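You operate a simulated robot arm through the tools that you are given. There is no shell and no other tool. Be economical: measure what you need, move in short steps, check, and stop when the job is done.

You are at the controls of a simulated two-armed robot. One attempt, no reset.

## Task
Put the 212 heater coil from the deck of the lift table on the top of mould 33 and the 132 heater coil on the low shelf of the rigging table. Open the left-hand bench drawer, take the bolt carton on the top of mould 33 and put it away in the inside of the left bench drawer, then shut the drawer. Put the white dry tin in the inside of the wooden crate. Take the air seal carton on the blue table top and put it away on the shelf of the air bench. Open the left-hand cabinet door. The order is free. Set down upright: heater coil, air seal carton.

Only the result counts: the job must be done as asked and must still hold three seconds after the hand-in. Knocking over, shifting, dropping, spilling or breaking anything else fails it. A push-on lid holds only when it is set on centred and level and pressed home; a screw cap is set on level and turned clockwise until tight.

## Robot
Two 7-joint arms with two-finger parallel grippers on one trunk, on a base that drives. Base frame: it is fixed to the floor where the robot stands at the start and does not move with it; the origin is under the middle of the robot, x ahead of it, y to its left, z up. Readings come in mm, degrees, newtons and seconds.
The left shoulder is at the start at [63, 11, 1038], the right one opposite. Places, roughly: air seal carton [-3500, -5000, 750]; bolt carton [2000, -2500, 750]; heater coil [750, 250, 500]; inside of the left bench drawer [-1900, 100, 700]; inside of the wooden crate (48x24 cm) [-1080, -3800, 320]; left-hand bench drawer [-1900, 100, 700]; left-hand cabinet door [-2800, -2900, 400]; low shelf of the rigging table [1500, 500, 200]; shelf of the air bench [-1500, -3600, 300]; top of mould 33 (17x39 cm) [1860, -2620, 600]; white dry tin [-3000, -2500, 750]. Payload 3.91 kg a hand.
The tool frame of a hand sits at the grasp point between the pads (the TCP): z along the fingers, y along the line on which they close. The tips reach 30 mm beyond it. Largest opening 110 mm; finger width 20, thickness 10; the body of the gripper, 48 by 112 mm, starts 55 mm behind the TCP.
Orientation is that of the tool frame in the base frame, as a unit quaternion [x, y, z, w]. With the fingers straight down and closing along the base's y, the tool's x points along the base's -x, its y along +y and its z along -z.

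## Interface
- The arms move only by the tool apply_moves. It takes "left_targets", "right_targets" or both (then of equal length, played together; a hand with none holds still); each is a list of rows, each an object of numbers (a shift or turn left out is 0, a gripper value left out holds the last): "dx", "dy", "dz": the shift along the tool's x, y, z in cm; "ax", "ay", "az": the turn, a rotation vector about the tool's x, y, z in degrees. In form: [{"dx": .., "dy": .., "dz": .., "ax": .., "ay": .., "az": ..}, ...]. A call has 1 to 12 rows; each row is the pose to reach, as a shift and turn from the pose commanded when the call began, along the tool's axes at that moment. "left_claw" and "right_claw" are, for a hand that has rows, the opening in per cent of the stroke, from 0 (shut) to 100 (fully open), set as the call begins (left out, the last holds). Rows are played at 5 a second. More than 50 mm and 8.6 degrees between two rows, or a gripper value outside its range, and nothing of the call is played. A pose out of reach is approached as far as the arm can. The call stops where the force on the tool passes 40 N (or 10 N more than at its start, if that is more) or the arm is blocked; 0.2 s more then pass. Each finger travels about 108 mm/s and halts on what it meets, pressing with about 41 N; the grip force reading is that of the motor and also rises with nothing between the fingers. The clock runs only during rows and for 0.2 s after the last one: add rows that repeat a pose to give the fingers time. The reply holds the time, the measured pose of the TCP, the force on the tool along the base axes, the opening and the grip force, in the units named above and with some noise, with the torque about the TCP (base axes, N m) and any sound that the robot's microphone picked up.
- Cameras (640 x 400 px; columns grow to the right, rows downward): "scene" is now at [112, -141, 1239.1]; the picture's right is [0.35, -0.93, -0.14], its down [-0.64, -0.13, -0.76] and it looks along [0.69, 0.35, -0.63] (base axes); focal length 277 px, centre (320, 200). "left" rides on the left gripper at [72, -17, -103] in its tool frame; the picture's right is [0.23, 0.97, 0.00], its down [-0.76, 0.18, -0.62] and it looks along [-0.61, 0.14, 0.78] (tool axes); focal length 222 px, centre (320, 200). "right" rides on the right gripper at [72, 17, -103] in its tool frame; the picture's right is [-0.23, 0.97, 0.00], its down [-0.76, -0.18, -0.62] and it looks along [-0.61, -0.14, 0.78] (tool axes); focal length 222 px, centre (320, 200). There is no depth. A picture from a camera that has moved, and an enlarged one, comes with that camera's place and axes in the base frame and with its lens. The place of the scene camera against the robot may be out by one fixed shift of up to 25 mm in any direction.
- camera(camera): a new picture of that camera. The clock stands still meanwhile.
- raise_lower(by): slides the trunk up (or, below 0, down) by that many mm; the arms and the scene camera ride with it, the base frame stays. It gives what a move gives, with no picture.
- base_move(legs): drives the robot by 1 to 6 legs, each [ahead, left, turn to the left] in mm, mm and degrees, along the robot's own axes; the way and the turn of a leg run together, so that a leg with both is an arc; at most 1500 mm and 180 degrees a leg. The arms and the cameras ride along, it lands a little off, and it stops where it bumps. It gives what a move gives.
- turn_head(pan, tilt): turns the head with the scene camera to pan (to the left, within 86 degrees either way) and tilt (down, from -29 to 69), counted from straight ahead of the robot. It gives what a move gives.
- inspect(camera, box): a new picture of the part [left, top, right, bottom] of that camera's present view, enlarged. The clock stands still meanwhile.
- sign_off(): hands the job in; it is judged then, once.

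Work in short steps. Places have to be worked out from the pictures, the camera data and where the tool is seen: move nearer, look again, correct. Check each grasp and each placing, and mend what went wrong. You have 196 turns and 172 pictures in all, those below and enlarged ones among them. Open the grippers and draw the arms clear of the work before you hand the job in, unless the task says otherwise; then end with one line.

The tools are called after "Call:" by a JSON object that holds its "method" and its "body". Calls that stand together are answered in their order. apply_moves: Moves the arms, as the interface text tells. Its arguments: {"type":"object","properties":{"left_targets":{"type":"array"},"left_claw":{"type":"number"},"right_targets":{"type":"array"},"right_claw":{"type":"number"}},"required":[]} The other tools are called the same way: raise_lower (by) slides the trunk up or down; base_move (legs) drives the base; turn_head (pan, tilt) turns the head that bears the scene camera; camera (camera) takes a picture; inspect (camera, box) takes an enlarged picture of a part of a camera's view; sign_off () hands the job in.

At the start:

```text
t: 0.0
left_position: [518.5, 489.8, 783.9]
left_ee_rot: [-0.051, 0.998, 0.024, 0.04]
left_contact_force: [-0.7, 0.0, -1.1]
left_torque: [-0.02, -0.03, 0.01]
left_finger_gap: 110.0
left_gripper_force: 0.1
right_position: [686.2, -54.8, 675.1]
right_ee_rot: [-0.01, 1.0, 0.02, 0.021]
right_contact_force: [-0.6, 1.5, 0.0]
right_torque: [-0.01, 0.03, 0.01]
right_finger_gap: 110.3
right_gripper_force: 0.1
trunk travel left (down, up): [-450.0, 490.0]
robot x, y, heading: [-7.5, -4.5, 1.2]
head pan, tilt: [19.1, 42.5]
```

scene: 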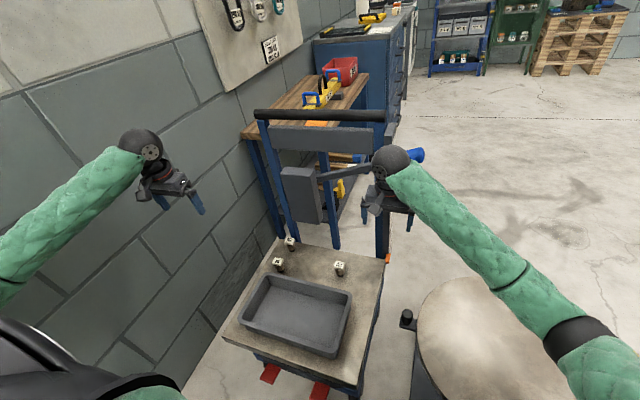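
right: 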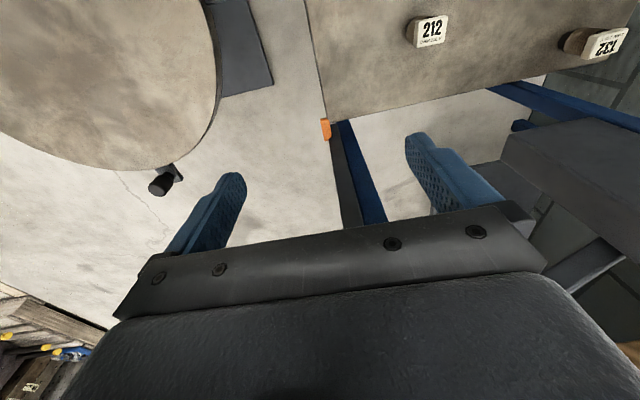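
left: 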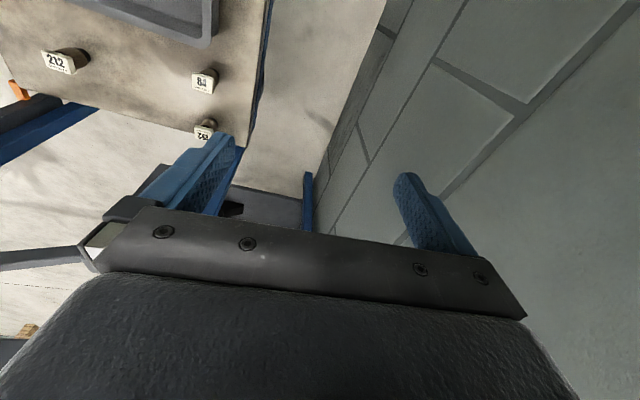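

The scene shows three tagged coils on the lift table; I enlarge to read the tags.

Call:
{"method": "inspect", "body": {"camera": "scene", "box": [230, 220, 390, 320]}}

Call:
{"method": "inspect", "body": {"camera": "left", "box": [0, 0, 320, 200]}}

Call:
{"method": "inspect", "body": {"camera": "right", "box": [320, 0, 640, 200]}}

```text
4.00 times, centred on (310, 270) of scene
camera zoom: at [112.0, -141.0, 1239.1], right [0.35, -0.93, -0.14], down [-0.64, -0.13, -0.76], along [0.69, 0.35, -0.63], focal length 1109 px, centre (360, -80)
```

zoom: 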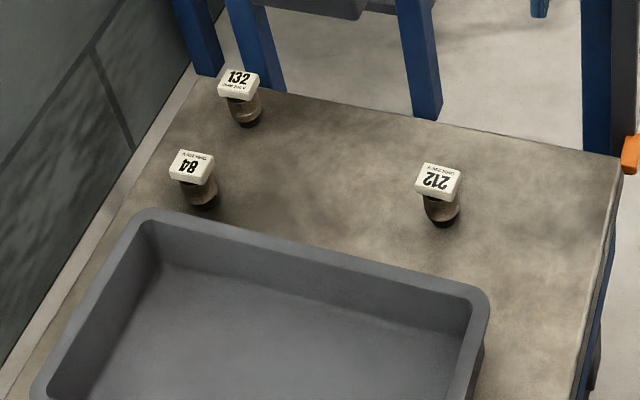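

```text
2.00 times, centred on (160, 100) of left
camera zoom: at [441.2, 461.4, 880.3], right [-0.33, 0.95, 0.02], down [0.69, 0.22, 0.69], along [0.65, 0.24, -0.72], focal length 444 px, centre (640, 400)
```

zoom: 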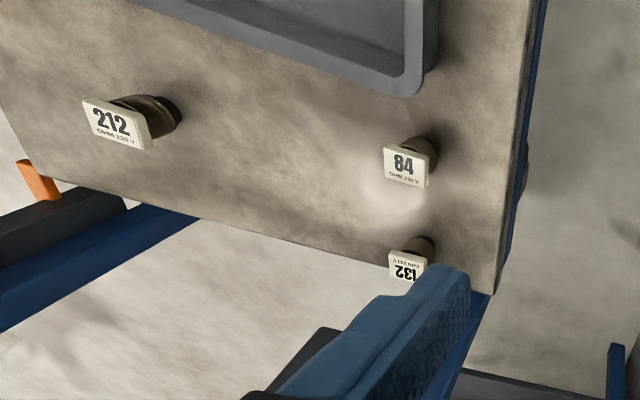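

```text
2.00 times, centred on (480, 100) of right
camera zoom: at [609.9, -44.2, 776.8], right [0.21, 0.98, 0.05], down [0.74, -0.19, 0.65], along [0.64, -0.1, -0.76], focal length 444 px, centre (0, 400)
```

zoom: 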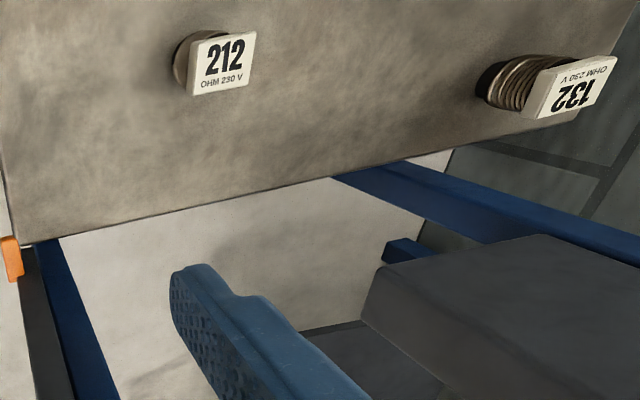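

Triangulating from left+right cameras: 212's tag is near [658, 96, 457], 132's near [718, 315, 458]. I level both hands and move to hovering spots above them, left a bit short to check the table handle.

Call:
{"method": "apply_moves", "body": {"right_targets": [{"dx": 0.75, "dy": 3.7, "dz": 2, "ax": 0.6, "ay": 0.6}, {"dx": 1.5, "dy": 7.4, "dz": 4, "ax": 1.2, "ay": 1.2}, {"dx": 2.25, "dy": 11, "dz": 6, "ax": 1.8, "ay": 1.8}, {"dx": 3, "dy": 14.7, "dz": 8, "ax": 2.3, "ay": 2.4}, {"dx": 3, "dy": 14.7, "dz": 8, "ax": 2.3, "ay": 2.4}], "left_targets": [{"dx": -3, "dy": -3.4, "dz": 0, "ax": 0.6, "ay": 0.9, "az": 1}, {"dx": -6, "dy": -6.8, "dz": 0, "ax": 1.2, "ay": 1.8, "az": 2}, {"dx": -9, "dy": -10.2, "dz": 1, "ax": 1.8, "ay": 2.7, "az": 3}, {"dx": -12, "dy": -13.6, "dz": 3, "ax": 2.4, "ay": 3.6, "az": 4.5}, {"dx": -12, "dy": -16, "dz": 6, "ax": 3, "ay": 4.4, "az": 5.7}]}}

Call:
{"method": "camera", "body": {"camera": "right"}}

Call:
{"method": "camera", "body": {"camera": "left"}}

Call:
{"method": "camera", "body": {"camera": "scene"}}

```text
t: 0.2
left_position: [561.9, 584.9, 634.2]
left_ee_rot: [-0.036, 0.988, -0.107, 0.106]
left_contact_force: [-4.2, -20.8, 9.1]
left_torque: [1.74, -0.14, 0.42]
left_finger_gap: 108.0
left_gripper_force: 0.0
right_position: [722.4, 77.4, 625.9]
right_ee_rot: [0.038, 0.991, -0.115, 0.06]
right_contact_force: [1.4, 10.2, -7.6]
right_torque: [-1.06, 0.02, -0.14]
right_finger_gap: 109.9
right_gripper_force: 0.0
trunk travel left (down, up): [-450.0, 490.0]
robot x, y, heading: [11.7, -5.7, -1.8]
head pan, tilt: [19.1, 42.5]
stopped in row 1 (left hand): the force on the tool passed its limit at 83 N (the readings are from after the stop); the commanded pose is now the measured one
```

```text
165 pictures are left
camera right: at [641.2, 121.4, 711.9], right [0.31, 0.93, -0.19], down [0.67, -0.07, 0.74], along [0.67, -0.36, -0.65], focal length 222 px, centre (320, 200)
```

right: 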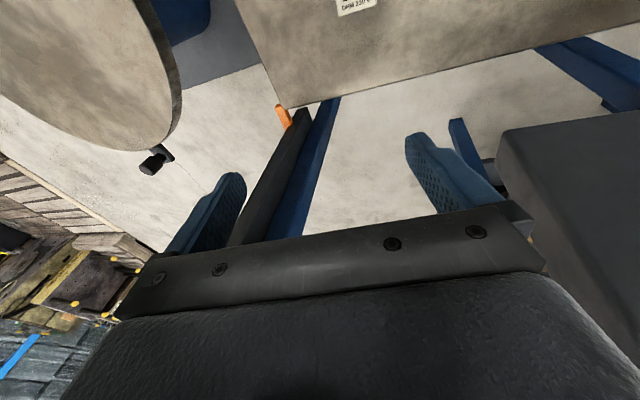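

```text
164 pictures are left
camera left: at [470.9, 584.6, 722.0], right [-0.27, 0.93, -0.26], down [0.6, 0.37, 0.71], along [0.75, 0.04, -0.66], focal length 222 px, centre (320, 200)
```

left: 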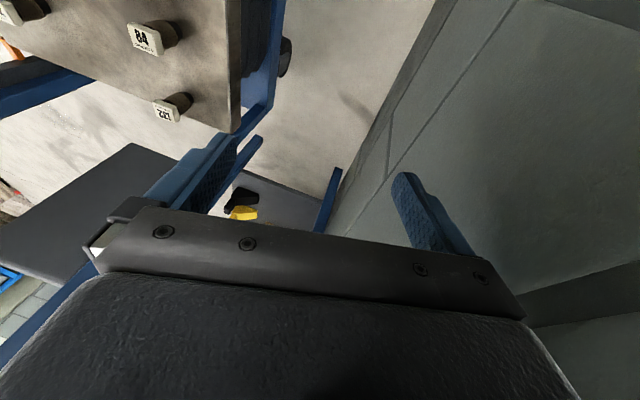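

```text
163 pictures are left
camera scene: at [132.1, -90.0, 1236.6], right [0.3, -0.95, -0.09], down [-0.65, -0.13, -0.75], along [0.7, 0.28, -0.65], focal length 277 px, centre (320, 200)
```

scene: 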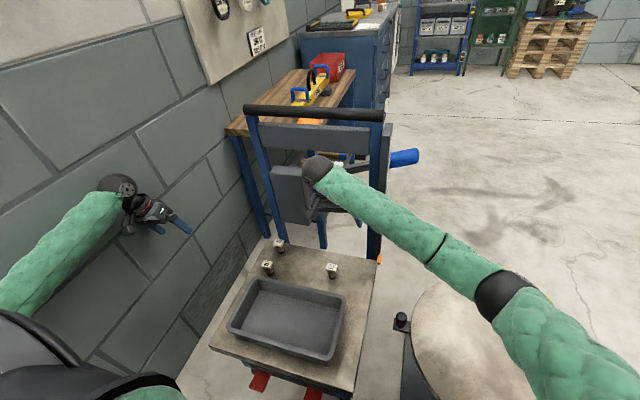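

The hands swung oddly in the first 0.2 s and the left hand touched something (wall?). I hold still to read steady poses.

Call:
{"method": "apply_moves", "body": {"right_targets": [{"dz": 0}, {"dz": 0}, {"dz": 0}], "left_targets": [{"dz": 0}, {"dz": 0}, {"dz": 0}]}}

```text
t: 0.6
left_position: [585.5, 580.9, 588.6]
left_ee_rot: [-0.018, 0.986, -0.137, 0.097]
left_contact_force: [-1.1, -6.6, 1.0]
left_torque: [0.53, -0.1, 0.13]
left_finger_gap: 110.1
left_gripper_force: 0.1
right_position: [738.7, 57.4, 625.9]
right_ee_rot: [0.065, 0.987, -0.134, 0.065]
right_contact_force: [2.6, -3.2, -1.9]
right_torque: [0.26, 0.16, 0.0]
right_finger_gap: 110.1
right_gripper_force: 0.0
trunk travel left (down, up): [-450.0, 490.0]
robot x, y, heading: [18.3, -18.8, -4.2]
head pan, tilt: [19.1, 42.5]
stopped in row 1 (left hand): the arm was blocked; the commanded pose is now the measured one
```

The base is being pushed off to the right, so probably the left elbow is against the wall. I look left.

Call:
{"method": "turn_head", "body": {"pan": 60, "tilt": 35}}

Call:
{"method": "camera", "body": {"camera": "scene"}}

```text
t: 1.6
left_position: [640.2, 571.4, 557.9]
left_ee_rot: [-0.009, 0.986, -0.15, 0.077]
left_contact_force: [-0.5, -0.1, 0.0]
left_torque: [0.01, 0.04, -0.01]
left_finger_gap: 110.2
left_gripper_force: 0.1
right_position: [764.7, 21.1, 614.5]
right_ee_rot: [0.087, 0.985, -0.138, 0.052]
right_contact_force: [0.2, 0.0, -0.1]
right_torque: [0.0, -0.01, 0.0]
right_finger_gap: 110.0
right_gripper_force: 0.1
trunk travel left (down, up): [-450.0, 490.0]
robot x, y, heading: [42.4, -22.4, -7.4]
head pan, tilt: [60.0, 35.0]
```

```text
162 pictures are left
camera scene: at [125.4, -17.5, 1245.9], right [0.8, -0.6, -0.03], down [-0.34, -0.41, -0.84], along [0.5, 0.68, -0.53], focal length 277 px, centre (320, 200)
```

scene: 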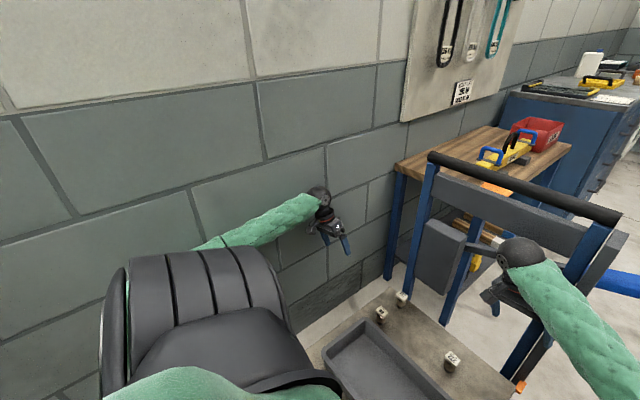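

Forces are now zero; the left hand was squeezed against the wall and pushed the base about 7° round. I draw the left hand away from the wall and level it gradually, right hand held.

Call:
{"method": "apply_moves", "body": {"left_targets": [{"dy": -2, "dz": -1}, {"dy": -4, "dz": -2, "ax": -4, "ay": 2}, {"dy": -6.5, "dz": -3, "ax": -8, "ay": 4}, {"dy": -9, "dz": -4, "ax": -12, "ay": 6}, {"dy": -12, "dz": -5, "ax": -16, "ay": 8}, {"dy": -12, "dz": -5, "ax": -16, "ay": 8}]}}

```text
t: 2.6
left_position: [601.3, 500.6, 544.8]
left_ee_rot: [-0.043, 0.989, -0.139, 0.017]
left_contact_force: [-0.4, -0.1, 0.0]
left_torque: [0.04, -0.04, 0.02]
left_finger_gap: 109.7
left_gripper_force: 0.0
right_position: [764.4, 56.7, 606.3]
right_ee_rot: [0.075, 0.983, -0.158, 0.054]
right_contact_force: [0.5, -0.9, 0.0]
right_torque: [0.09, 0.06, -0.03]
right_finger_gap: 109.8
right_gripper_force: 0.1
trunk travel left (down, up): [-450.0, 490.0]
robot x, y, heading: [40.6, -31.0, -6.2]
head pan, tilt: [60.0, 35.0]
stopped in row 4 (left hand): the arm was blocked; the commanded pose is now the measured one
```

The arm reports blocked without hand force: an elbow contact with the wall is likely. I look further left to see the elbow.

Call:
{"method": "turn_head", "body": {"pan": 86, "tilt": 45}}

Call:
{"method": "camera", "body": {"camera": "scene"}}

Call:
{"method": "turn_head", "body": {"pan": -40, "tilt": 50}}

Call:
{"method": "camera", "body": {"camera": "scene"}}

```text
t: 3.5
left_position: [601.8, 494.5, 550.6]
left_ee_rot: [-0.039, 0.99, -0.133, 0.022]
left_contact_force: [0.5, 0.8, -0.7]
left_torque: [0.02, -0.01, 0.01]
left_finger_gap: 110.1
left_gripper_force: 0.0
right_position: [760.5, 49.8, 605.4]
right_ee_rot: [0.076, 0.984, -0.152, 0.056]
right_contact_force: [0.6, 0.8, 0.2]
right_torque: [0.02, 0.01, 0.01]
right_finger_gap: 109.8
right_gripper_force: 0.1
trunk travel left (down, up): [-450.0, 490.0]
robot x, y, heading: [35.2, -29.7, -6.1]
head pan, tilt: [85.9, 45.0]
```

```text
161 pictures are left
camera scene: at [83.2, 4.4, 1229.6], right [0.98, -0.18, 0.0], down [-0.12, -0.67, -0.73], along [0.13, 0.72, -0.68], focal length 277 px, centre (320, 200)
```

scene: 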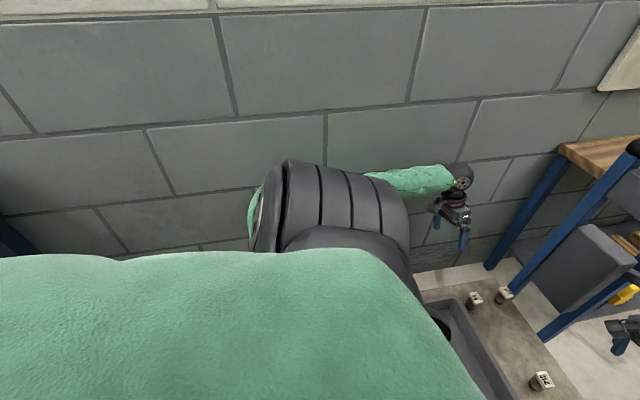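

```text
t: 5.6
left_position: [599.9, 494.6, 550.7]
left_ee_rot: [-0.039, 0.99, -0.133, 0.023]
left_contact_force: [0.3, -0.4, 0.1]
left_torque: [-0.01, -0.01, -0.01]
left_finger_gap: 109.9
left_gripper_force: 0.0
right_position: [760.8, 49.5, 606.0]
right_ee_rot: [0.075, 0.984, -0.152, 0.056]
right_contact_force: [-0.5, 0.4, -0.5]
right_torque: [-0.02, 0.02, -0.02]
right_finger_gap: 109.9
right_gripper_force: 0.0
trunk travel left (down, up): [-450.0, 490.0]
robot x, y, heading: [37.4, -29.1, -6.2]
head pan, tilt: [-40.0, 50.0]
```

```text
160 pictures are left
camera scene: at [121.9, -130.6, 1217.4], right [-0.72, -0.69, -0.03], down [-0.53, 0.58, -0.62], along [0.45, -0.43, -0.78], focal length 277 px, centre (320, 200)
```

scene: 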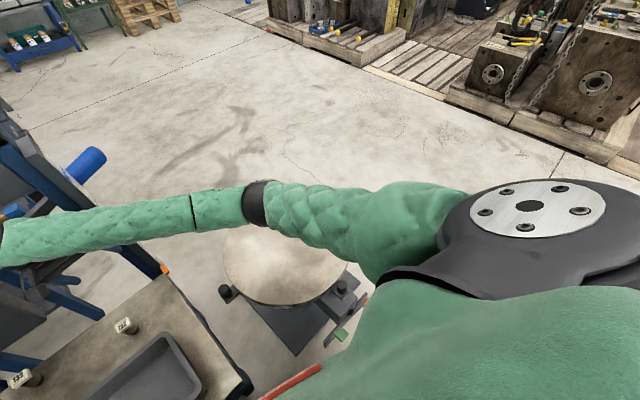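

There's clear floor behind; I back the robot off 150 mm and turn it back to heading 0 to get clear of the wall and table.

Call:
{"method": "base_move", "body": {"legs": [[-150, -60, 0], [0, 0, 6]]}}

Call:
{"method": "turn_head", "body": {"pan": 25, "tilt": 45}}

Call:
{"method": "camera", "body": {"camera": "scene"}}

```text
t: 7.6
left_position: [384.8, 522.7, 541.9]
left_ee_rot: [-0.092, 0.986, -0.137, 0.029]
left_contact_force: [-0.2, -0.3, 0.1]
left_torque: [0.0, 0.04, 0.01]
left_finger_gap: 109.5
left_gripper_force: 0.1
right_position: [591.7, 95.9, 601.9]
right_ee_rot: [0.023, 0.985, -0.159, 0.063]
right_contact_force: [0.6, 0.4, 0.5]
right_torque: [-0.02, 0.01, 0.0]
right_finger_gap: 110.0
right_gripper_force: 0.1
trunk travel left (down, up): [-450.0, 490.0]
robot x, y, heading: [-119.5, -67.3, 0.0]
head pan, tilt: [-40.0, 50.0]
```

```text
t: 8.9
left_position: [385.2, 523.2, 542.1]
left_ee_rot: [-0.092, 0.986, -0.136, 0.029]
left_contact_force: [0.2, -1.0, -0.3]
left_torque: [-0.03, 0.0, -0.03]
left_finger_gap: 110.0
left_gripper_force: 0.0
right_position: [591.8, 94.9, 601.1]
right_ee_rot: [0.023, 0.985, -0.158, 0.063]
right_contact_force: [-0.9, 0.0, -1.0]
right_torque: [0.0, -0.01, -0.03]
right_finger_gap: 110.0
right_gripper_force: 0.0
trunk travel left (down, up): [-450.0, 490.0]
robot x, y, heading: [-118.5, -67.9, -0.1]
head pan, tilt: [25.0, 45.0]
```

```text
159 pictures are left
camera scene: at [-8.7, -29.0, 1223.5], right [0.42, -0.91, 0.0], down [-0.64, -0.3, -0.71], along [0.64, 0.3, -0.71], focal length 277 px, centre (320, 200)
```

scene: 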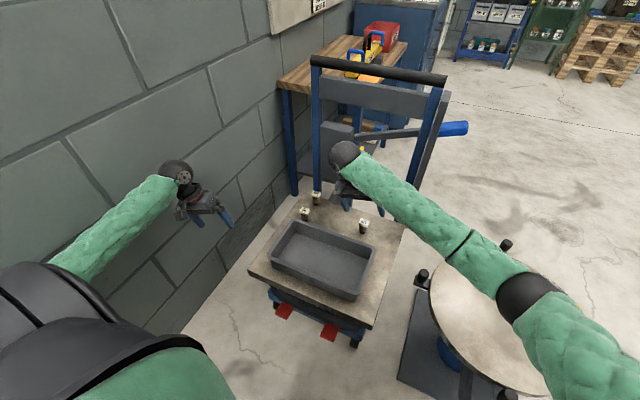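

The torso seems to have righted itself from an initial lean; it's now steady and clear of the wall. I level both hands, right over 212 and the left over the deck edge.

Call:
{"method": "apply_moves", "body": {"right_targets": [{"dx": -1, "dy": 0.2, "dz": 0.4, "ax": -3, "ay": 1.2, "az": -0.4}, {"dx": -2, "dy": 0.4, "dz": 0.9, "ax": -6, "ay": 2.4, "az": -0.9}, {"dx": -3, "dy": 0.6, "dz": 1.3, "ax": -9, "ay": 3.6, "az": -1.3}, {"dx": -4, "dy": 0.8, "dz": 1.7, "ax": -12, "ay": 4.8, "az": -1.7}, {"dx": -5, "dy": 1, "dz": 2.2, "ax": -15, "ay": 6, "az": -2.2}, {"dx": -6, "dy": 1.1, "dz": 2.6, "ax": -18.2, "ay": 7.2, "az": -2.6}, {"dx": -6, "dy": 1.1, "dz": 2.6, "ax": -18.2, "ay": 7.2, "az": -2.6}], "left_targets": [{"dx": -2.5, "dy": -2.8, "dz": -0.5, "ax": -2.6, "ay": 0.5, "az": 1.8}, {"dx": -5, "dy": -5.6, "dz": -1, "ax": -5.2, "ay": 1.1, "az": 3.5}, {"dx": -7.5, "dy": -8.4, "dz": -1.5, "ax": -7.8, "ay": 1.6, "az": 5.3}, {"dx": -10, "dy": -11.2, "dz": -2, "ax": -10.4, "ay": 2.2, "az": 7}, {"dx": -12.5, "dy": -14, "dz": -2.5, "ax": -13, "ay": 2.7, "az": 8.8}, {"dx": -15.1, "dy": -16.8, "dz": -2.8, "ax": -15.6, "ay": 3.3, "az": 10.6}, {"dx": -15.1, "dy": -16.8, "dz": -2.8, "ax": -15.6, "ay": 3.3, "az": 10.6}]}}

Call:
{"method": "camera", "body": {"camera": "right"}}

Call:
{"method": "camera", "body": {"camera": "left"}}

```text
t: 10.7
left_position: [389.6, 478.7, 614.5]
left_ee_rot: [-0.084, 0.996, -0.009, -0.005]
left_contact_force: [0.2, 0.2, -0.2]
left_torque: [0.03, 0.02, 0.02]
left_finger_gap: 109.9
left_gripper_force: 0.0
right_position: [539.5, 209.8, 592.5]
right_ee_rot: [-0.089, 0.996, 0.004, 0.003]
right_contact_force: [0.5, 0.6, 0.1]
right_torque: [0.0, 0.02, -0.02]
right_finger_gap: 109.9
right_gripper_force: 0.1
trunk travel left (down, up): [-450.0, 490.0]
robot x, y, heading: [-191.9, -86.0, 9.8]
head pan, tilt: [25.0, 45.0]
stopped in row 7 (left hand): the arm was blocked; the commanded pose is now the measured one
```

```text
158 pictures are left
camera right: at [463.8, 212.0, 694.6], right [0.05, 1.0, 0.01], down [0.78, -0.04, 0.63], along [0.63, -0.03, -0.78], focal length 222 px, centre (320, 200)
```

right: 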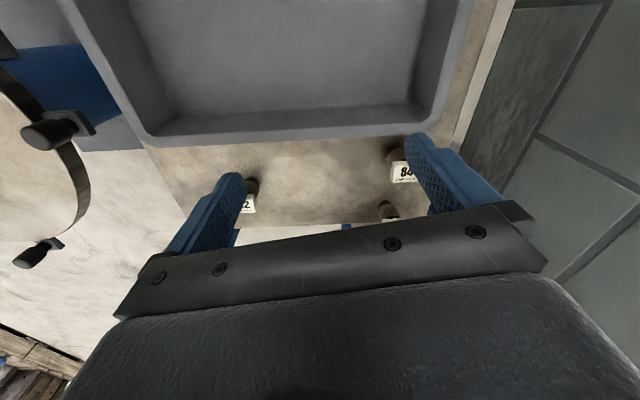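

```text
157 pictures are left
camera left: at [322.8, 452.9, 718.6], right [-0.39, 0.92, -0.01], down [0.73, 0.31, 0.61], along [0.57, 0.23, -0.79], focal length 222 px, centre (320, 200)
```

left: 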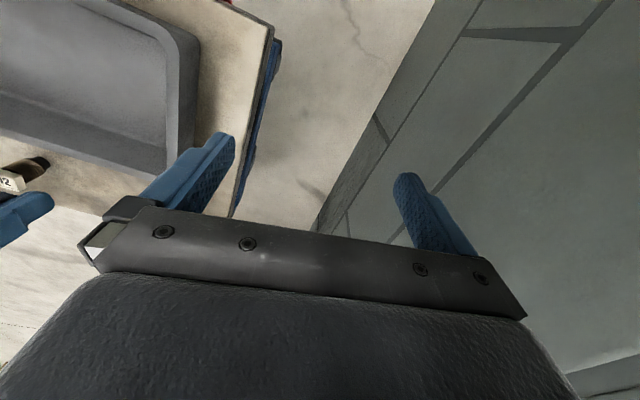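

The left elbow is being squeezed by the wall again and pushes the base. I move the base 170 mm away from the wall before re-posing that arm.

Call:
{"method": "base_move", "body": {"legs": [[-30, -170, 0]]}}

Call:
{"method": "turn_head", "body": {"pan": 80, "tilt": 30}}

Call:
{"method": "camera", "body": {"camera": "scene"}}

```text
t: 12.2
left_position: [391.9, 313.5, 607.4]
left_ee_rot: [-0.086, 0.996, -0.011, -0.005]
left_contact_force: [0.6, 1.2, 1.0]
left_torque: [0.04, 0.02, -0.01]
left_finger_gap: 109.9
left_gripper_force: 0.1
right_position: [540.2, 44.6, 582.9]
right_ee_rot: [-0.089, 0.996, 0.0, 0.001]
right_contact_force: [0.0, -1.1, -0.4]
right_torque: [0.01, 0.0, -0.02]
right_finger_gap: 110.0
right_gripper_force: 0.1
trunk travel left (down, up): [-450.0, 490.0]
robot x, y, heading: [-193.6, -256.1, 10.5]
head pan, tilt: [25.0, 45.0]
```

```text
t: 13.4
left_position: [391.1, 314.2, 605.7]
left_ee_rot: [-0.085, 0.996, -0.011, -0.005]
left_contact_force: [-0.9, -0.1, 0.2]
left_torque: [0.03, 0.02, 0.0]
left_finger_gap: 109.9
left_gripper_force: 0.0
right_position: [540.1, 44.0, 583.4]
right_ee_rot: [-0.09, 0.996, 0.0, 0.001]
right_contact_force: [0.4, 0.3, -0.2]
right_torque: [-0.01, -0.02, -0.04]
right_finger_gap: 110.1
right_gripper_force: 0.0
trunk travel left (down, up): [-450.0, 490.0]
robot x, y, heading: [-191.5, -259.5, 10.3]
head pan, tilt: [80.0, 30.0]
```

```text
156 pictures are left
camera scene: at [-156.7, -152.4, 1246.1], right [1.0, 0.01, 0.0], down [0.0, -0.5, -0.87], along [-0.01, 0.87, -0.5], focal length 277 px, centre (320, 200)
```

scene: 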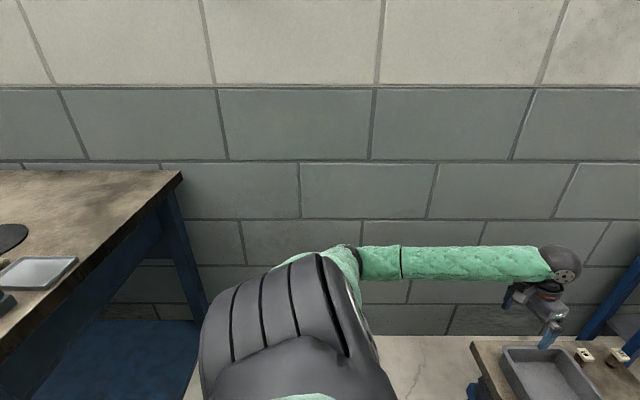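

The arm is free now with the wall at y≈690. I drive to about [-40, -150] heading 25°, which gives the left elbow room.

Call:
{"method": "base_move", "body": {"legs": [[168, 80, 0], [0, 0, 14.7]]}}

Call:
{"method": "turn_head", "body": {"pan": 10, "tilt": 45}}

Call:
{"method": "camera", "body": {"camera": "scene"}}

Call:
{"method": "camera", "body": {"camera": "right"}}

```text
t: 15.8
left_position: [375.9, 552.3, 605.7]
left_ee_rot: [-0.214, 0.977, -0.012, -0.004]
left_contact_force: [-0.1, 0.7, 0.2]
left_torque: [-0.01, -0.01, -0.01]
left_finger_gap: 110.2
left_gripper_force: 0.1
right_position: [589.3, 329.6, 583.8]
right_ee_rot: [-0.218, 0.976, 0.0, 0.002]
right_contact_force: [0.5, 0.2, -0.5]
right_torque: [-0.01, 0.0, 0.0]
right_finger_gap: 110.0
right_gripper_force: 0.0
trunk travel left (down, up): [-450.0, 490.0]
robot x, y, heading: [-45.3, -148.0, 25.0]
head pan, tilt: [80.0, 30.0]
```

```text
t: 17.2
left_position: [376.6, 552.4, 606.1]
left_ee_rot: [-0.214, 0.977, -0.011, -0.004]
left_contact_force: [0.8, -1.0, 0.3]
left_torque: [0.0, -0.03, -0.01]
left_finger_gap: 110.1
left_gripper_force: 0.1
right_position: [589.0, 329.0, 582.4]
right_ee_rot: [-0.219, 0.976, 0.0, 0.001]
right_contact_force: [-0.3, 0.6, -0.1]
right_torque: [0.01, 0.0, 0.0]
right_finger_gap: 110.1
right_gripper_force: 0.1
trunk travel left (down, up): [-450.0, 490.0]
robot x, y, heading: [-40.8, -151.5, 25.0]
head pan, tilt: [10.0, 45.0]
```

```text
155 pictures are left
camera scene: at [57.1, -76.0, 1223.5], right [0.58, -0.82, 0.0], down [-0.58, -0.41, -0.71], along [0.58, 0.41, -0.71], focal length 277 px, centre (320, 200)
```

scene: 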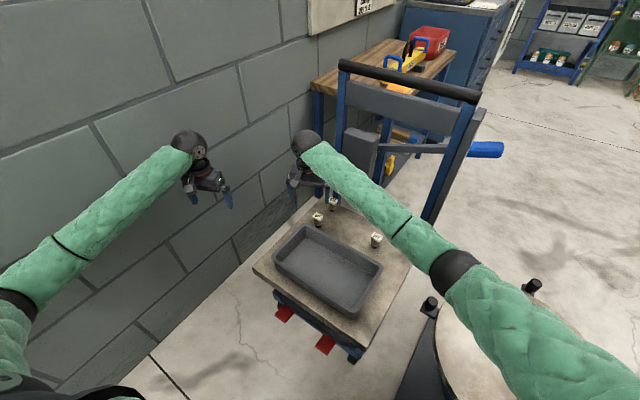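

```text
154 pictures are left
camera right: at [515.9, 313.2, 685.7], right [-0.21, 0.98, 0.0], down [0.76, 0.16, 0.62], along [0.61, 0.13, -0.78], focal length 222 px, centre (320, 200)
```

right: 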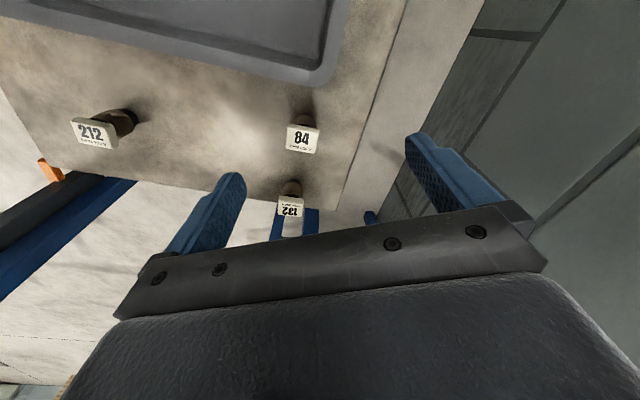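

Refined: 212 at (656, 97), 132 at (717, 317), deck z≈402, tag tops ≈458; handle posts and box stand at x≈800. I move right over 212 and left over 132, both at ~z 560.

Call:
{"method": "apply_moves", "body": {"right_targets": [{"dx": 0.8, "dy": -4.8, "dz": 0.8, "az": 4}, {"dx": 1.5, "dy": -9.5, "dz": 1.5, "az": 8}, {"dx": 2.3, "dy": -14.3, "dz": 2.3, "az": 12}, {"dx": 3.1, "dy": -19, "dz": 3.1, "az": 16}, {"dx": 3.85, "dy": -23.8, "dz": 4.2, "az": 20.3}, {"dx": 3.85, "dy": -23.8, "dz": 4.2, "az": 20.3}, {"dx": 3.85, "dy": -23.8, "dz": 4.2, "az": 20.3}, {"dx": 3.85, "dy": -23.8, "dz": 4.2, "az": 20.3}, {"dx": 3.85, "dy": -23.8, "dz": 4.2, "az": 20.3}, {"dx": 3.85, "dy": -23.8, "dz": 4.2, "az": 20.3}, {"dx": 3.85, "dy": -23.8, "dz": 4.2, "az": 20.3}], "left_targets": [{"dx": -2, "dy": -3.4, "dz": 0, "az": 1.6, "ax": -0.3}, {"dx": -4.1, "dy": -7, "dz": 0, "az": 3.3, "ax": -0.5}, {"dx": -6.2, "dy": -10.6, "dz": 0.5, "az": 5, "ax": -0.8}, {"dx": -8.3, "dy": -14.2, "dz": 1, "az": 6.6, "ax": -1}, {"dx": -10.4, "dy": -17.8, "dz": 1.5, "az": 8.3, "ax": -1.2}, {"dx": -12.5, "dy": -21.4, "dz": 2, "az": 10, "ax": -1.2}, {"dx": -14.6, "dy": -25, "dz": 2.5, "az": 11.6, "ax": -1.2}, {"dx": -16.7, "dy": -28.6, "dz": 3, "az": 13.3, "ax": -1.2}, {"dx": -18.8, "dy": -32.2, "dz": 3.5, "az": 15, "ax": -1.2}, {"dx": -21.06, "dy": -35.56, "dz": 4.2, "az": 16.7, "ax": -1.2}, {"dx": -21.06, "dy": -35.56, "dz": 4.2, "az": 16.7, "ax": -1.2}]}}

Call:
{"method": "camera", "body": {"camera": "right"}}

Call:
{"method": "camera", "body": {"camera": "left"}}

Call:
{"method": "camera", "body": {"camera": "scene"}}

```text
t: 19.6
left_position: [715.9, 316.2, 569.4]
left_ee_rot: [-0.07, 0.998, -0.002, -0.004]
left_contact_force: [-0.4, -0.2, 0.0]
left_torque: [0.01, 0.0, 0.04]
left_finger_gap: 109.9
left_gripper_force: 0.0
right_position: [657.2, 97.6, 541.9]
right_ee_rot: [-0.042, 0.999, 0.0, 0.001]
right_contact_force: [1.0, 0.1, 0.2]
right_torque: [0.0, 0.02, -0.01]
right_finger_gap: 110.3
right_gripper_force: 0.0
trunk travel left (down, up): [-450.0, 490.0]
robot x, y, heading: [-41.6, -150.0, 25.3]
head pan, tilt: [10.0, 45.0]
```

```text
153 pictures are left
camera right: at [583.9, 107.1, 644.9], right [0.14, 0.99, 0.0], down [0.77, -0.11, 0.62], along [0.62, -0.09, -0.78], focal length 222 px, centre (320, 200)
```

right: 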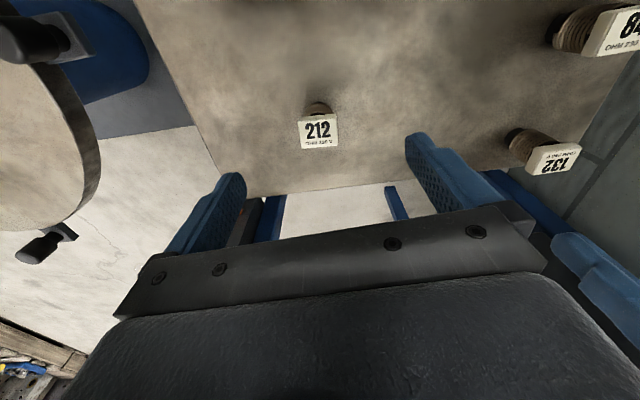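

```text
152 pictures are left
camera left: at [648.0, 291.6, 674.3], right [-0.36, 0.93, 0.0], down [0.73, 0.28, 0.62], along [0.58, 0.22, -0.79], focal length 222 px, centre (320, 200)
```

left: 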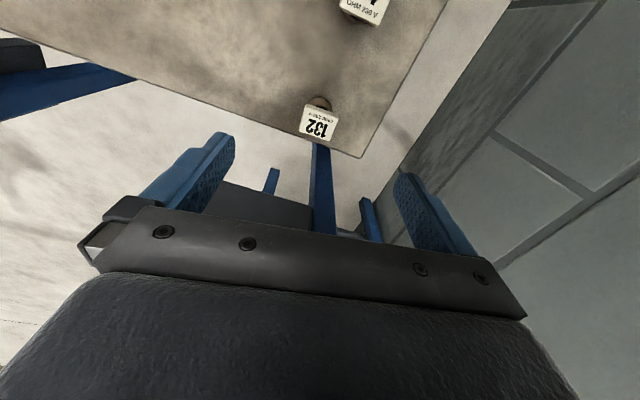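

```text
151 pictures are left
camera scene: at [57.3, -76.4, 1223.5], right [0.58, -0.82, 0.0], down [-0.58, -0.41, -0.71], along [0.58, 0.41, -0.71], focal length 277 px, centre (320, 200)
```

scene: 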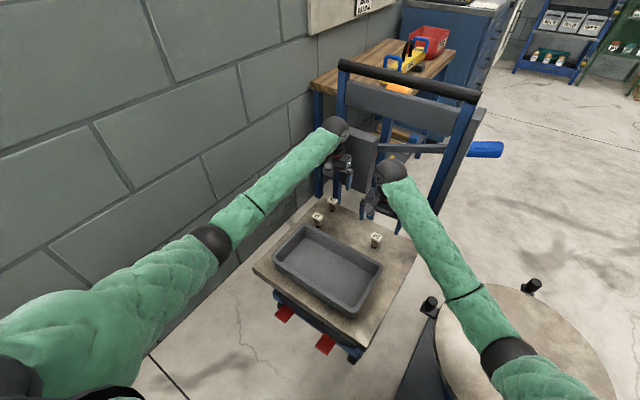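

Both hands are centred over their coils within a few mm. I descend to TCP z≈443 with both (tips ~412, just above the deck).

Call:
{"method": "apply_moves", "body": {"right_targets": [{"dy": -0.3, "dz": 3}, {"dy": -0.3, "dz": 5.5}, {"dy": -0.3, "dz": 7.5}, {"dy": -0.3, "dz": 9}, {"dy": -0.3, "dz": 9.9}, {"dy": -0.3, "dz": 9.9}], "left_targets": [{"dx": -0.2, "dz": 4}, {"dx": -0.2, "dz": 7.5}, {"dx": -0.2, "dz": 10}, {"dx": -0.2, "dz": 11.7}, {"dx": -0.2, "dz": 12.6}, {"dx": -0.2, "dz": 12.6}]}}

Call:
{"method": "camera", "body": {"camera": "right"}}

Call:
{"method": "camera", "body": {"camera": "left"}}

```text
t: 21.1
left_position: [717.0, 313.6, 444.1]
left_ee_rot: [-0.069, 0.998, -0.003, -0.004]
left_contact_force: [-0.7, -0.4, -0.2]
left_torque: [-0.02, 0.01, 0.01]
left_finger_gap: 110.0
left_gripper_force: 0.1
right_position: [658.1, 97.0, 441.0]
right_ee_rot: [-0.043, 0.999, 0.0, 0.002]
right_contact_force: [-0.3, 0.3, 0.4]
right_torque: [0.0, -0.01, 0.0]
right_finger_gap: 109.9
right_gripper_force: 0.0
trunk travel left (down, up): [-450.0, 490.0]
robot x, y, heading: [-38.6, -151.4, 25.4]
head pan, tilt: [10.0, 45.0]
```

```text
150 pictures are left
camera right: at [583.1, 106.5, 544.5], right [0.14, 0.99, 0.0], down [0.77, -0.11, 0.62], along [0.62, -0.09, -0.78], focal length 222 px, centre (320, 200)
```

right: 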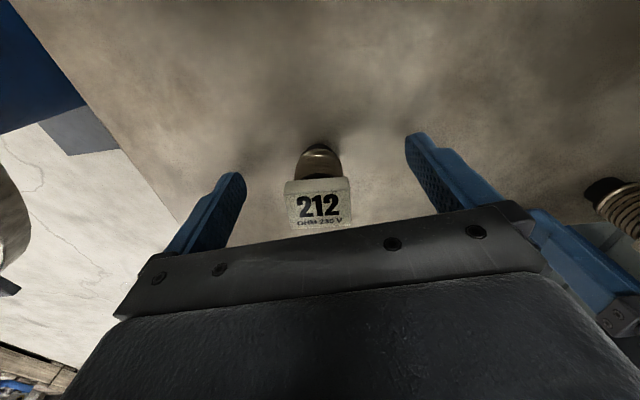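

```text
149 pictures are left
camera left: at [648.9, 288.5, 547.3], right [-0.36, 0.93, 0.0], down [0.73, 0.28, 0.62], along [0.58, 0.22, -0.79], focal length 222 px, centre (320, 200)
```

left: 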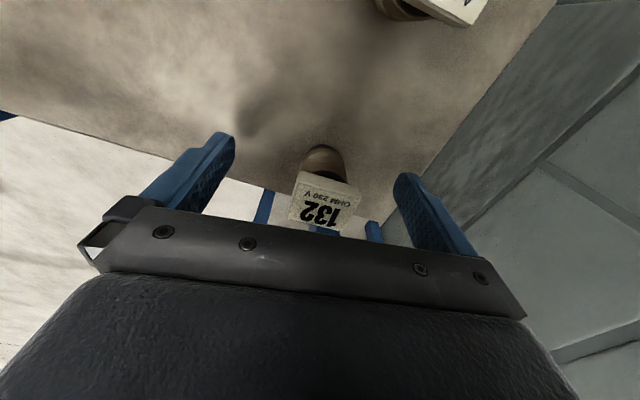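

Both tags sit centred between the fingers. I close both grippers.

Call:
{"method": "apply_moves", "body": {"right_targets": [{"dz": 0}, {"dz": 0}, {"dz": 0}, {"dz": 0}], "left_targets": [{"dz": 0}, {"dz": 0}, {"dz": 0}, {"dz": 0}], "right_claw": 0, "left_claw": 0}}

Call:
{"method": "apply_moves", "body": {"right_targets": [{"dz": -3}, {"dz": -6}, {"dz": -6}], "left_targets": [{"dz": -3}, {"dz": -6}, {"dz": -6}]}}

Call:
{"method": "camera", "body": {"camera": "right"}}

Call:
{"method": "camera", "body": {"camera": "left"}}

```text
t: 22.1
left_position: [716.3, 313.3, 443.2]
left_ee_rot: [-0.069, 0.998, -0.002, -0.004]
left_contact_force: [0.5, 0.4, 0.6]
left_torque: [0.01, 0.0, 0.03]
left_finger_gap: 33.2
left_gripper_force: 41.4
right_position: [656.7, 97.3, 441.8]
right_ee_rot: [-0.043, 0.999, -0.001, 0.001]
right_contact_force: [0.4, -1.0, 1.8]
right_torque: [-0.01, 0.0, 0.03]
right_finger_gap: 33.2
right_gripper_force: 41.0
trunk travel left (down, up): [-450.0, 490.0]
robot x, y, heading: [-39.6, -148.1, 25.3]
head pan, tilt: [10.0, 45.0]
```

```text
t: 22.9
left_position: [718.1, 315.6, 503.6]
left_ee_rot: [-0.07, 0.998, -0.002, -0.005]
left_contact_force: [-0.1, 0.0, -1.2]
left_torque: [0.01, 0.01, 0.02]
left_finger_gap: 33.0
left_gripper_force: 41.5
right_position: [657.1, 93.7, 502.3]
right_ee_rot: [-0.043, 0.999, 0.0, 0.0]
right_contact_force: [-0.6, -0.1, -1.4]
right_torque: [0.0, 0.04, -0.05]
right_finger_gap: 33.1
right_gripper_force: 40.6
trunk travel left (down, up): [-450.0, 490.0]
robot x, y, heading: [-38.7, -148.6, 25.2]
head pan, tilt: [10.0, 45.0]
```

```text
148 pictures are left
camera right: at [583.0, 104.3, 604.3], right [0.14, 0.99, 0.0], down [0.77, -0.11, 0.62], along [0.62, -0.09, -0.78], focal length 222 px, centre (320, 200)
```

right: 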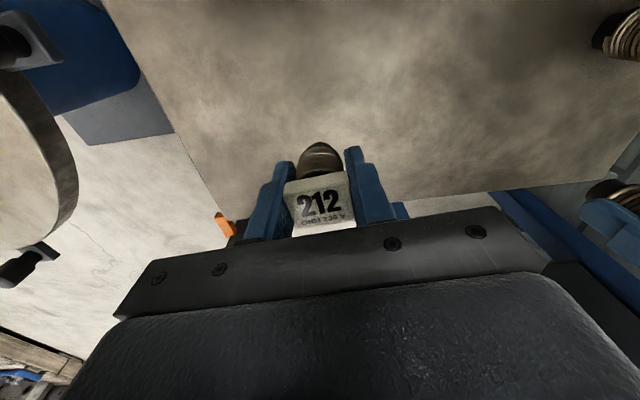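

```text
147 pictures are left
camera left: at [650.5, 290.7, 607.0], right [-0.36, 0.93, 0.0], down [0.73, 0.28, 0.62], along [0.57, 0.22, -0.79], focal length 222 px, centre (320, 200)
```

left: 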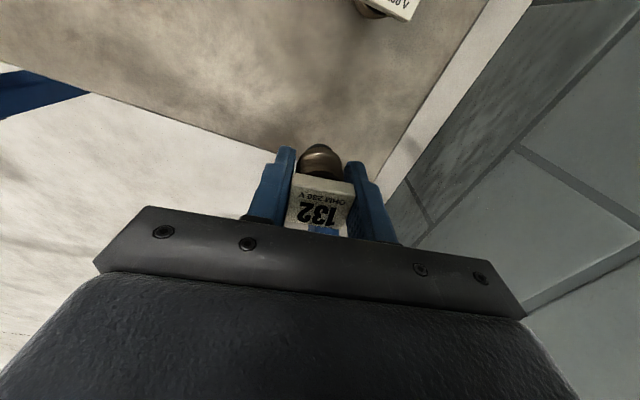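

Both coils held (33 mm gap). I lift both a further 10 cm, then back away from the lift table.

Call:
{"method": "apply_moves", "body": {"right_targets": [{"dz": -4}, {"dz": -8}, {"dz": -10}, {"dz": -10}], "left_targets": [{"dz": -4}, {"dz": -8}, {"dz": -10}, {"dz": -10}]}}

Call:
{"method": "base_move", "body": {"legs": [[-350, 0, 0], [0, -250, 0]]}}

Call:
{"method": "turn_head", "body": {"pan": -40, "tilt": 25}}

Call:
{"method": "camera", "body": {"camera": "scene"}}

```text
t: 23.9
left_position: [717.6, 316.2, 602.0]
left_ee_rot: [-0.07, 0.998, -0.002, -0.004]
left_contact_force: [0.4, 0.1, -0.4]
left_torque: [0.06, 0.0, 0.01]
left_finger_gap: 33.0
left_gripper_force: 40.8
right_position: [655.7, 94.6, 600.6]
right_ee_rot: [-0.043, 0.999, 0.0, 0.0]
right_contact_force: [-0.1, -0.7, -0.8]
right_torque: [0.02, 0.02, 0.01]
right_finger_gap: 33.0
right_gripper_force: 41.0
trunk travel left (down, up): [-450.0, 490.0]
robot x, y, heading: [-39.4, -150.5, 25.3]
head pan, tilt: [10.0, 45.0]
```

```text
t: 27.5
left_position: [510.4, -60.3, 601.9]
left_ee_rot: [-0.067, 0.998, -0.003, -0.004]
left_contact_force: [0.1, 0.3, -0.9]
left_torque: [0.02, 0.0, 0.01]
left_finger_gap: 33.0
left_gripper_force: 41.1
right_position: [447.7, -280.7, 600.6]
right_ee_rot: [-0.04, 0.999, 0.0, 0.0]
right_contact_force: [0.5, -0.4, -1.7]
right_torque: [0.02, 0.02, 0.01]
right_finger_gap: 33.2
right_gripper_force: 41.5
trunk travel left (down, up): [-450.0, 490.0]
robot x, y, heading: [-251.5, -520.9, 24.9]
head pan, tilt: [10.0, 45.0]
```

```text
t: 28.7
left_position: [511.7, -59.4, 602.2]
left_ee_rot: [-0.067, 0.998, -0.002, -0.004]
left_contact_force: [0.4, 1.0, -0.9]
left_torque: [0.0, 0.02, 0.0]
left_finger_gap: 33.3
left_gripper_force: 41.3
right_position: [449.5, -280.3, 600.4]
right_ee_rot: [-0.041, 0.999, 0.0, 0.002]
right_contact_force: [0.5, 0.8, -1.0]
right_torque: [-0.01, -0.01, 0.04]
right_finger_gap: 33.3
right_gripper_force: 41.7
trunk travel left (down, up): [-450.0, 490.0]
robot x, y, heading: [-247.6, -521.9, 25.1]
head pan, tilt: [-40.0, 25.0]
```

```text
146 pictures are left
camera scene: at [-129.2, -518.9, 1254.0], right [-0.26, -0.97, 0.0], down [-0.41, 0.11, -0.91], along [0.87, -0.24, -0.42], focal length 277 px, centre (320, 200)
```

scene: 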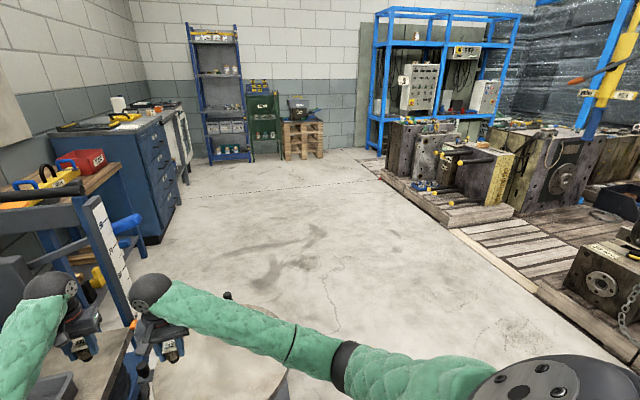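

The centre floor is clear: moulds on pallets at y<-1950, rigging table along the left wall. I drive round the stand to about (1400, -920) and face the rigging table.

Call:
{"method": "base_move", "body": {"legs": [[-169, -363, 0], [0, 0, -25], [1500, 0, 0], [150, 0, 0], [0, 0, 90]]}}

Call:
{"method": "turn_head", "body": {"pan": 0, "tilt": 25}}

Call:
{"method": "camera", "body": {"camera": "scene"}}

```text
t: 44.4
left_position: [1299.4, -11.4, 602.1]
left_ee_rot: [-0.605, 0.796, -0.003, -0.003]
left_contact_force: [0.9, 0.0, -2.0]
left_torque: [-0.04, 0.02, 0.0]
left_finger_gap: 33.1
left_gripper_force: 41.3
right_position: [1479.5, -156.9, 600.5]
right_ee_rot: [-0.584, 0.812, 0.001, 0.001]
right_contact_force: [0.0, 0.3, -1.4]
right_torque: [0.01, 0.0, 0.01]
right_finger_gap: 33.1
right_gripper_force: 41.5
trunk travel left (down, up): [-450.0, 490.0]
robot x, y, heading: [1425.2, -894.0, 91.6]
head pan, tilt: [-40.0, 25.0]
```

```text
t: 45.5
left_position: [1299.9, -12.8, 602.6]
left_ee_rot: [-0.605, 0.796, -0.004, -0.001]
left_contact_force: [0.0, 0.3, -2.0]
left_torque: [0.0, 0.03, -0.02]
left_finger_gap: 33.2
left_gripper_force: 41.0
right_position: [1478.6, -156.8, 600.1]
right_ee_rot: [-0.583, 0.812, 0.001, 0.0]
right_contact_force: [0.0, -0.5, -0.7]
right_torque: [0.01, 0.0, -0.01]
right_finger_gap: 33.2
right_gripper_force: 41.3
trunk travel left (down, up): [-450.0, 490.0]
robot x, y, heading: [1427.7, -892.9, 91.4]
head pan, tilt: [0.0, 25.0]
```

```text
145 pictures are left
camera scene: at [1408.0, -746.3, 1254.0], right [1.0, 0.03, 0.0], down [0.01, -0.42, -0.91], along [-0.03, 0.91, -0.42], focal length 277 px, centre (320, 200)
```

scene: 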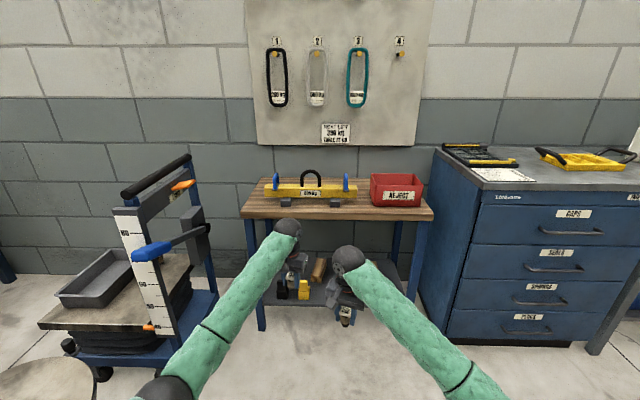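

The rigging table and its low shelf are ahead; I enlarge to judge the shelf's height and free space.

Call:
{"method": "inspect", "body": {"camera": "scene", "box": [230, 170, 440, 340]}}

Call:
{"method": "camera", "body": {"camera": "left"}}

Call:
{"method": "camera", "body": {"camera": "right"}}

```text
2.35 times, centred on (335, 255) of scene
camera zoom: at [1408.0, -746.3, 1254.0], right [1.0, 0.03, 0.0], down [0.01, -0.42, -0.91], along [-0.03, 0.91, -0.42], focal length 652 px, centre (285, 71)
```

zoom: 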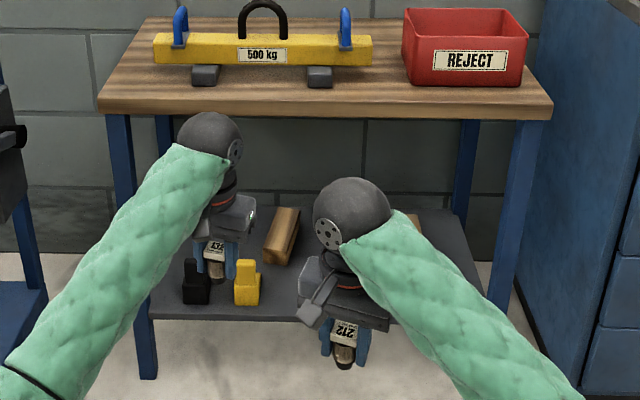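

```text
143 pictures are left
camera left: at [1297.7, -84.7, 705.3], right [-1.0, 0.04, 0.0], down [0.03, 0.79, 0.62], along [0.03, 0.62, -0.79], focal length 222 px, centre (320, 200)
```

left: 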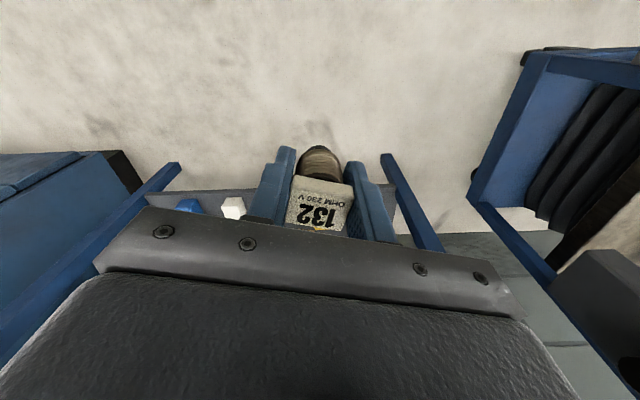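

```text
142 pictures are left
camera right: at [1439.3, -221.5, 703.2], right [-0.85, 0.53, 0.0], down [0.41, 0.66, 0.62], along [0.33, 0.53, -0.78], focal length 222 px, centre (320, 200)
```

right: 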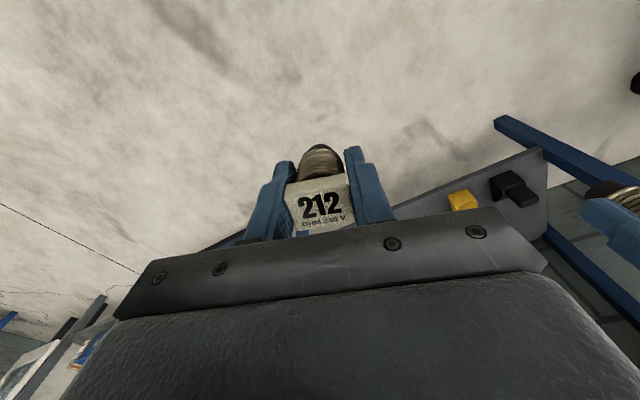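

Table: front edge y≈280, top z≈710, low shelf top z≈190, depth to ~640. I swing the right hand aside to see the shelf's middle and right part.

Call:
{"method": "apply_moves", "body": {"right_targets": [{"dx": 0.6, "dy": -4.4}, {"dx": 1.2, "dy": -8.8}, {"dx": 1.8, "dy": -13.2}, {"dx": 2.4, "dy": -17.6}, {"dx": 3.1, "dy": -22}, {"dx": 3.1, "dy": -22}]}}

Call:
{"method": "inspect", "body": {"camera": "scene", "box": [230, 170, 440, 340]}}

```text
t: 46.9
left_position: [1299.9, -12.9, 600.8]
left_ee_rot: [-0.605, 0.796, -0.004, -0.003]
left_contact_force: [-1.2, -0.7, -1.2]
left_torque: [-0.01, -0.02, 0.0]
left_finger_gap: 33.2
left_gripper_force: 41.2
right_position: [1676.6, -257.8, 605.3]
right_ee_rot: [-0.583, 0.812, 0.0, 0.001]
right_contact_force: [-0.4, 0.1, -1.3]
right_torque: [0.0, 0.0, 0.0]
right_finger_gap: 33.0
right_gripper_force: 41.1
trunk travel left (down, up): [-450.0, 490.0]
robot x, y, heading: [1424.3, -895.3, 91.9]
head pan, tilt: [0.0, 25.0]
```

```text
2.35 times, centred on (335, 255) of scene
camera zoom: at [1408.1, -746.2, 1254.0], right [1.0, 0.03, 0.0], down [0.01, -0.42, -0.91], along [-0.03, 0.91, -0.42], focal length 652 px, centre (285, 71)
```

zoom: 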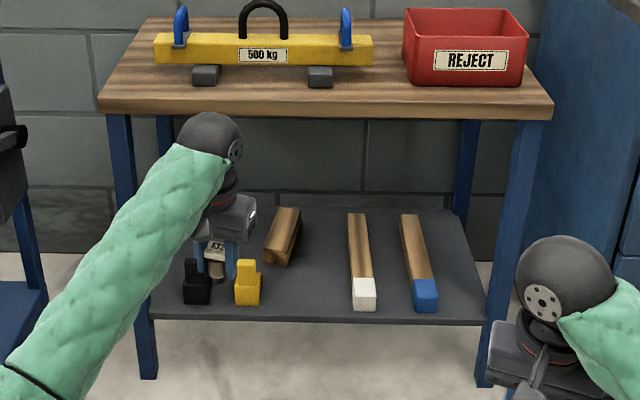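

There is a free 20 cm gap on the shelf at x≈1416, y≈355 between the yellow bracket and the white stick. I lower the trunk 340 mm and shift part-way.

Call:
{"method": "raise_lower", "body": {"by": -335}}

Call:
{"method": "base_move", "body": {"legs": [[0, -130, 0], [190, 0, 0]]}}

Call:
{"method": "camera", "body": {"camera": "left"}}

Call:
{"method": "camera", "body": {"camera": "scene"}}

```text
t: 50.2
left_position: [1299.6, -11.5, 265.6]
left_ee_rot: [-0.605, 0.796, -0.004, -0.002]
left_contact_force: [-0.1, 0.7, -1.0]
left_torque: [-0.03, 0.02, 0.0]
left_finger_gap: 33.2
left_gripper_force: 41.2
right_position: [1678.2, -258.7, 270.1]
right_ee_rot: [-0.584, 0.812, 0.001, 0.0]
right_contact_force: [-0.2, 0.4, -1.7]
right_torque: [0.0, 0.0, -0.05]
right_finger_gap: 33.2
right_gripper_force: 41.4
trunk travel left (down, up): [-115.0, 825.0]
robot x, y, heading: [1428.3, -896.4, 91.5]
head pan, tilt: [0.0, 25.0]
```

```text
t: 52.6
left_position: [1424.2, 187.9, 266.3]
left_ee_rot: [-0.605, 0.796, -0.004, -0.002]
left_contact_force: [0.8, 0.4, -2.1]
left_torque: [-0.03, 0.0, -0.01]
left_finger_gap: 33.4
left_gripper_force: 40.9
right_position: [1800.5, -56.8, 268.8]
right_ee_rot: [-0.583, 0.812, 0.001, 0.0]
right_contact_force: [-0.1, 0.6, -1.8]
right_torque: [0.01, -0.03, 0.01]
right_finger_gap: 33.2
right_gripper_force: 41.1
trunk travel left (down, up): [-115.0, 825.0]
robot x, y, heading: [1550.5, -693.7, 91.9]
head pan, tilt: [0.0, 25.0]
```

```text
140 pictures are left
camera left: at [1423.0, 116.1, 370.3], right [-1.0, 0.04, 0.0], down [0.03, 0.79, 0.62], along [0.03, 0.62, -0.79], focal length 222 px, centre (320, 200)
```

left: 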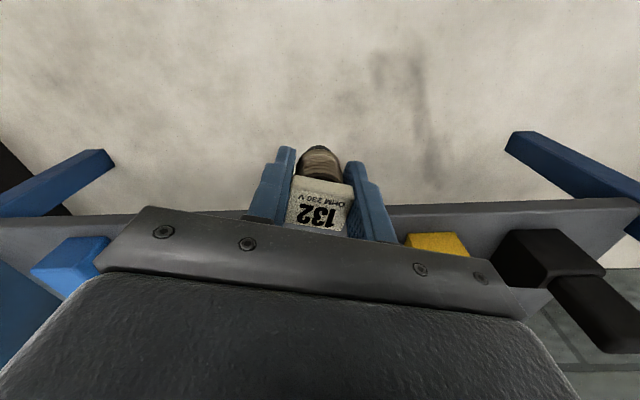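

```text
139 pictures are left
camera scene: at [1532.4, -545.8, 919.0], right [1.0, 0.03, 0.0], down [0.01, -0.42, -0.91], along [-0.03, 0.91, -0.42], focal length 277 px, centre (320, 200)
```

scene: 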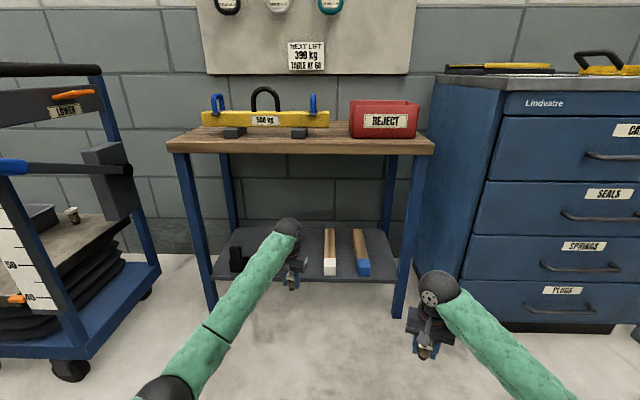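

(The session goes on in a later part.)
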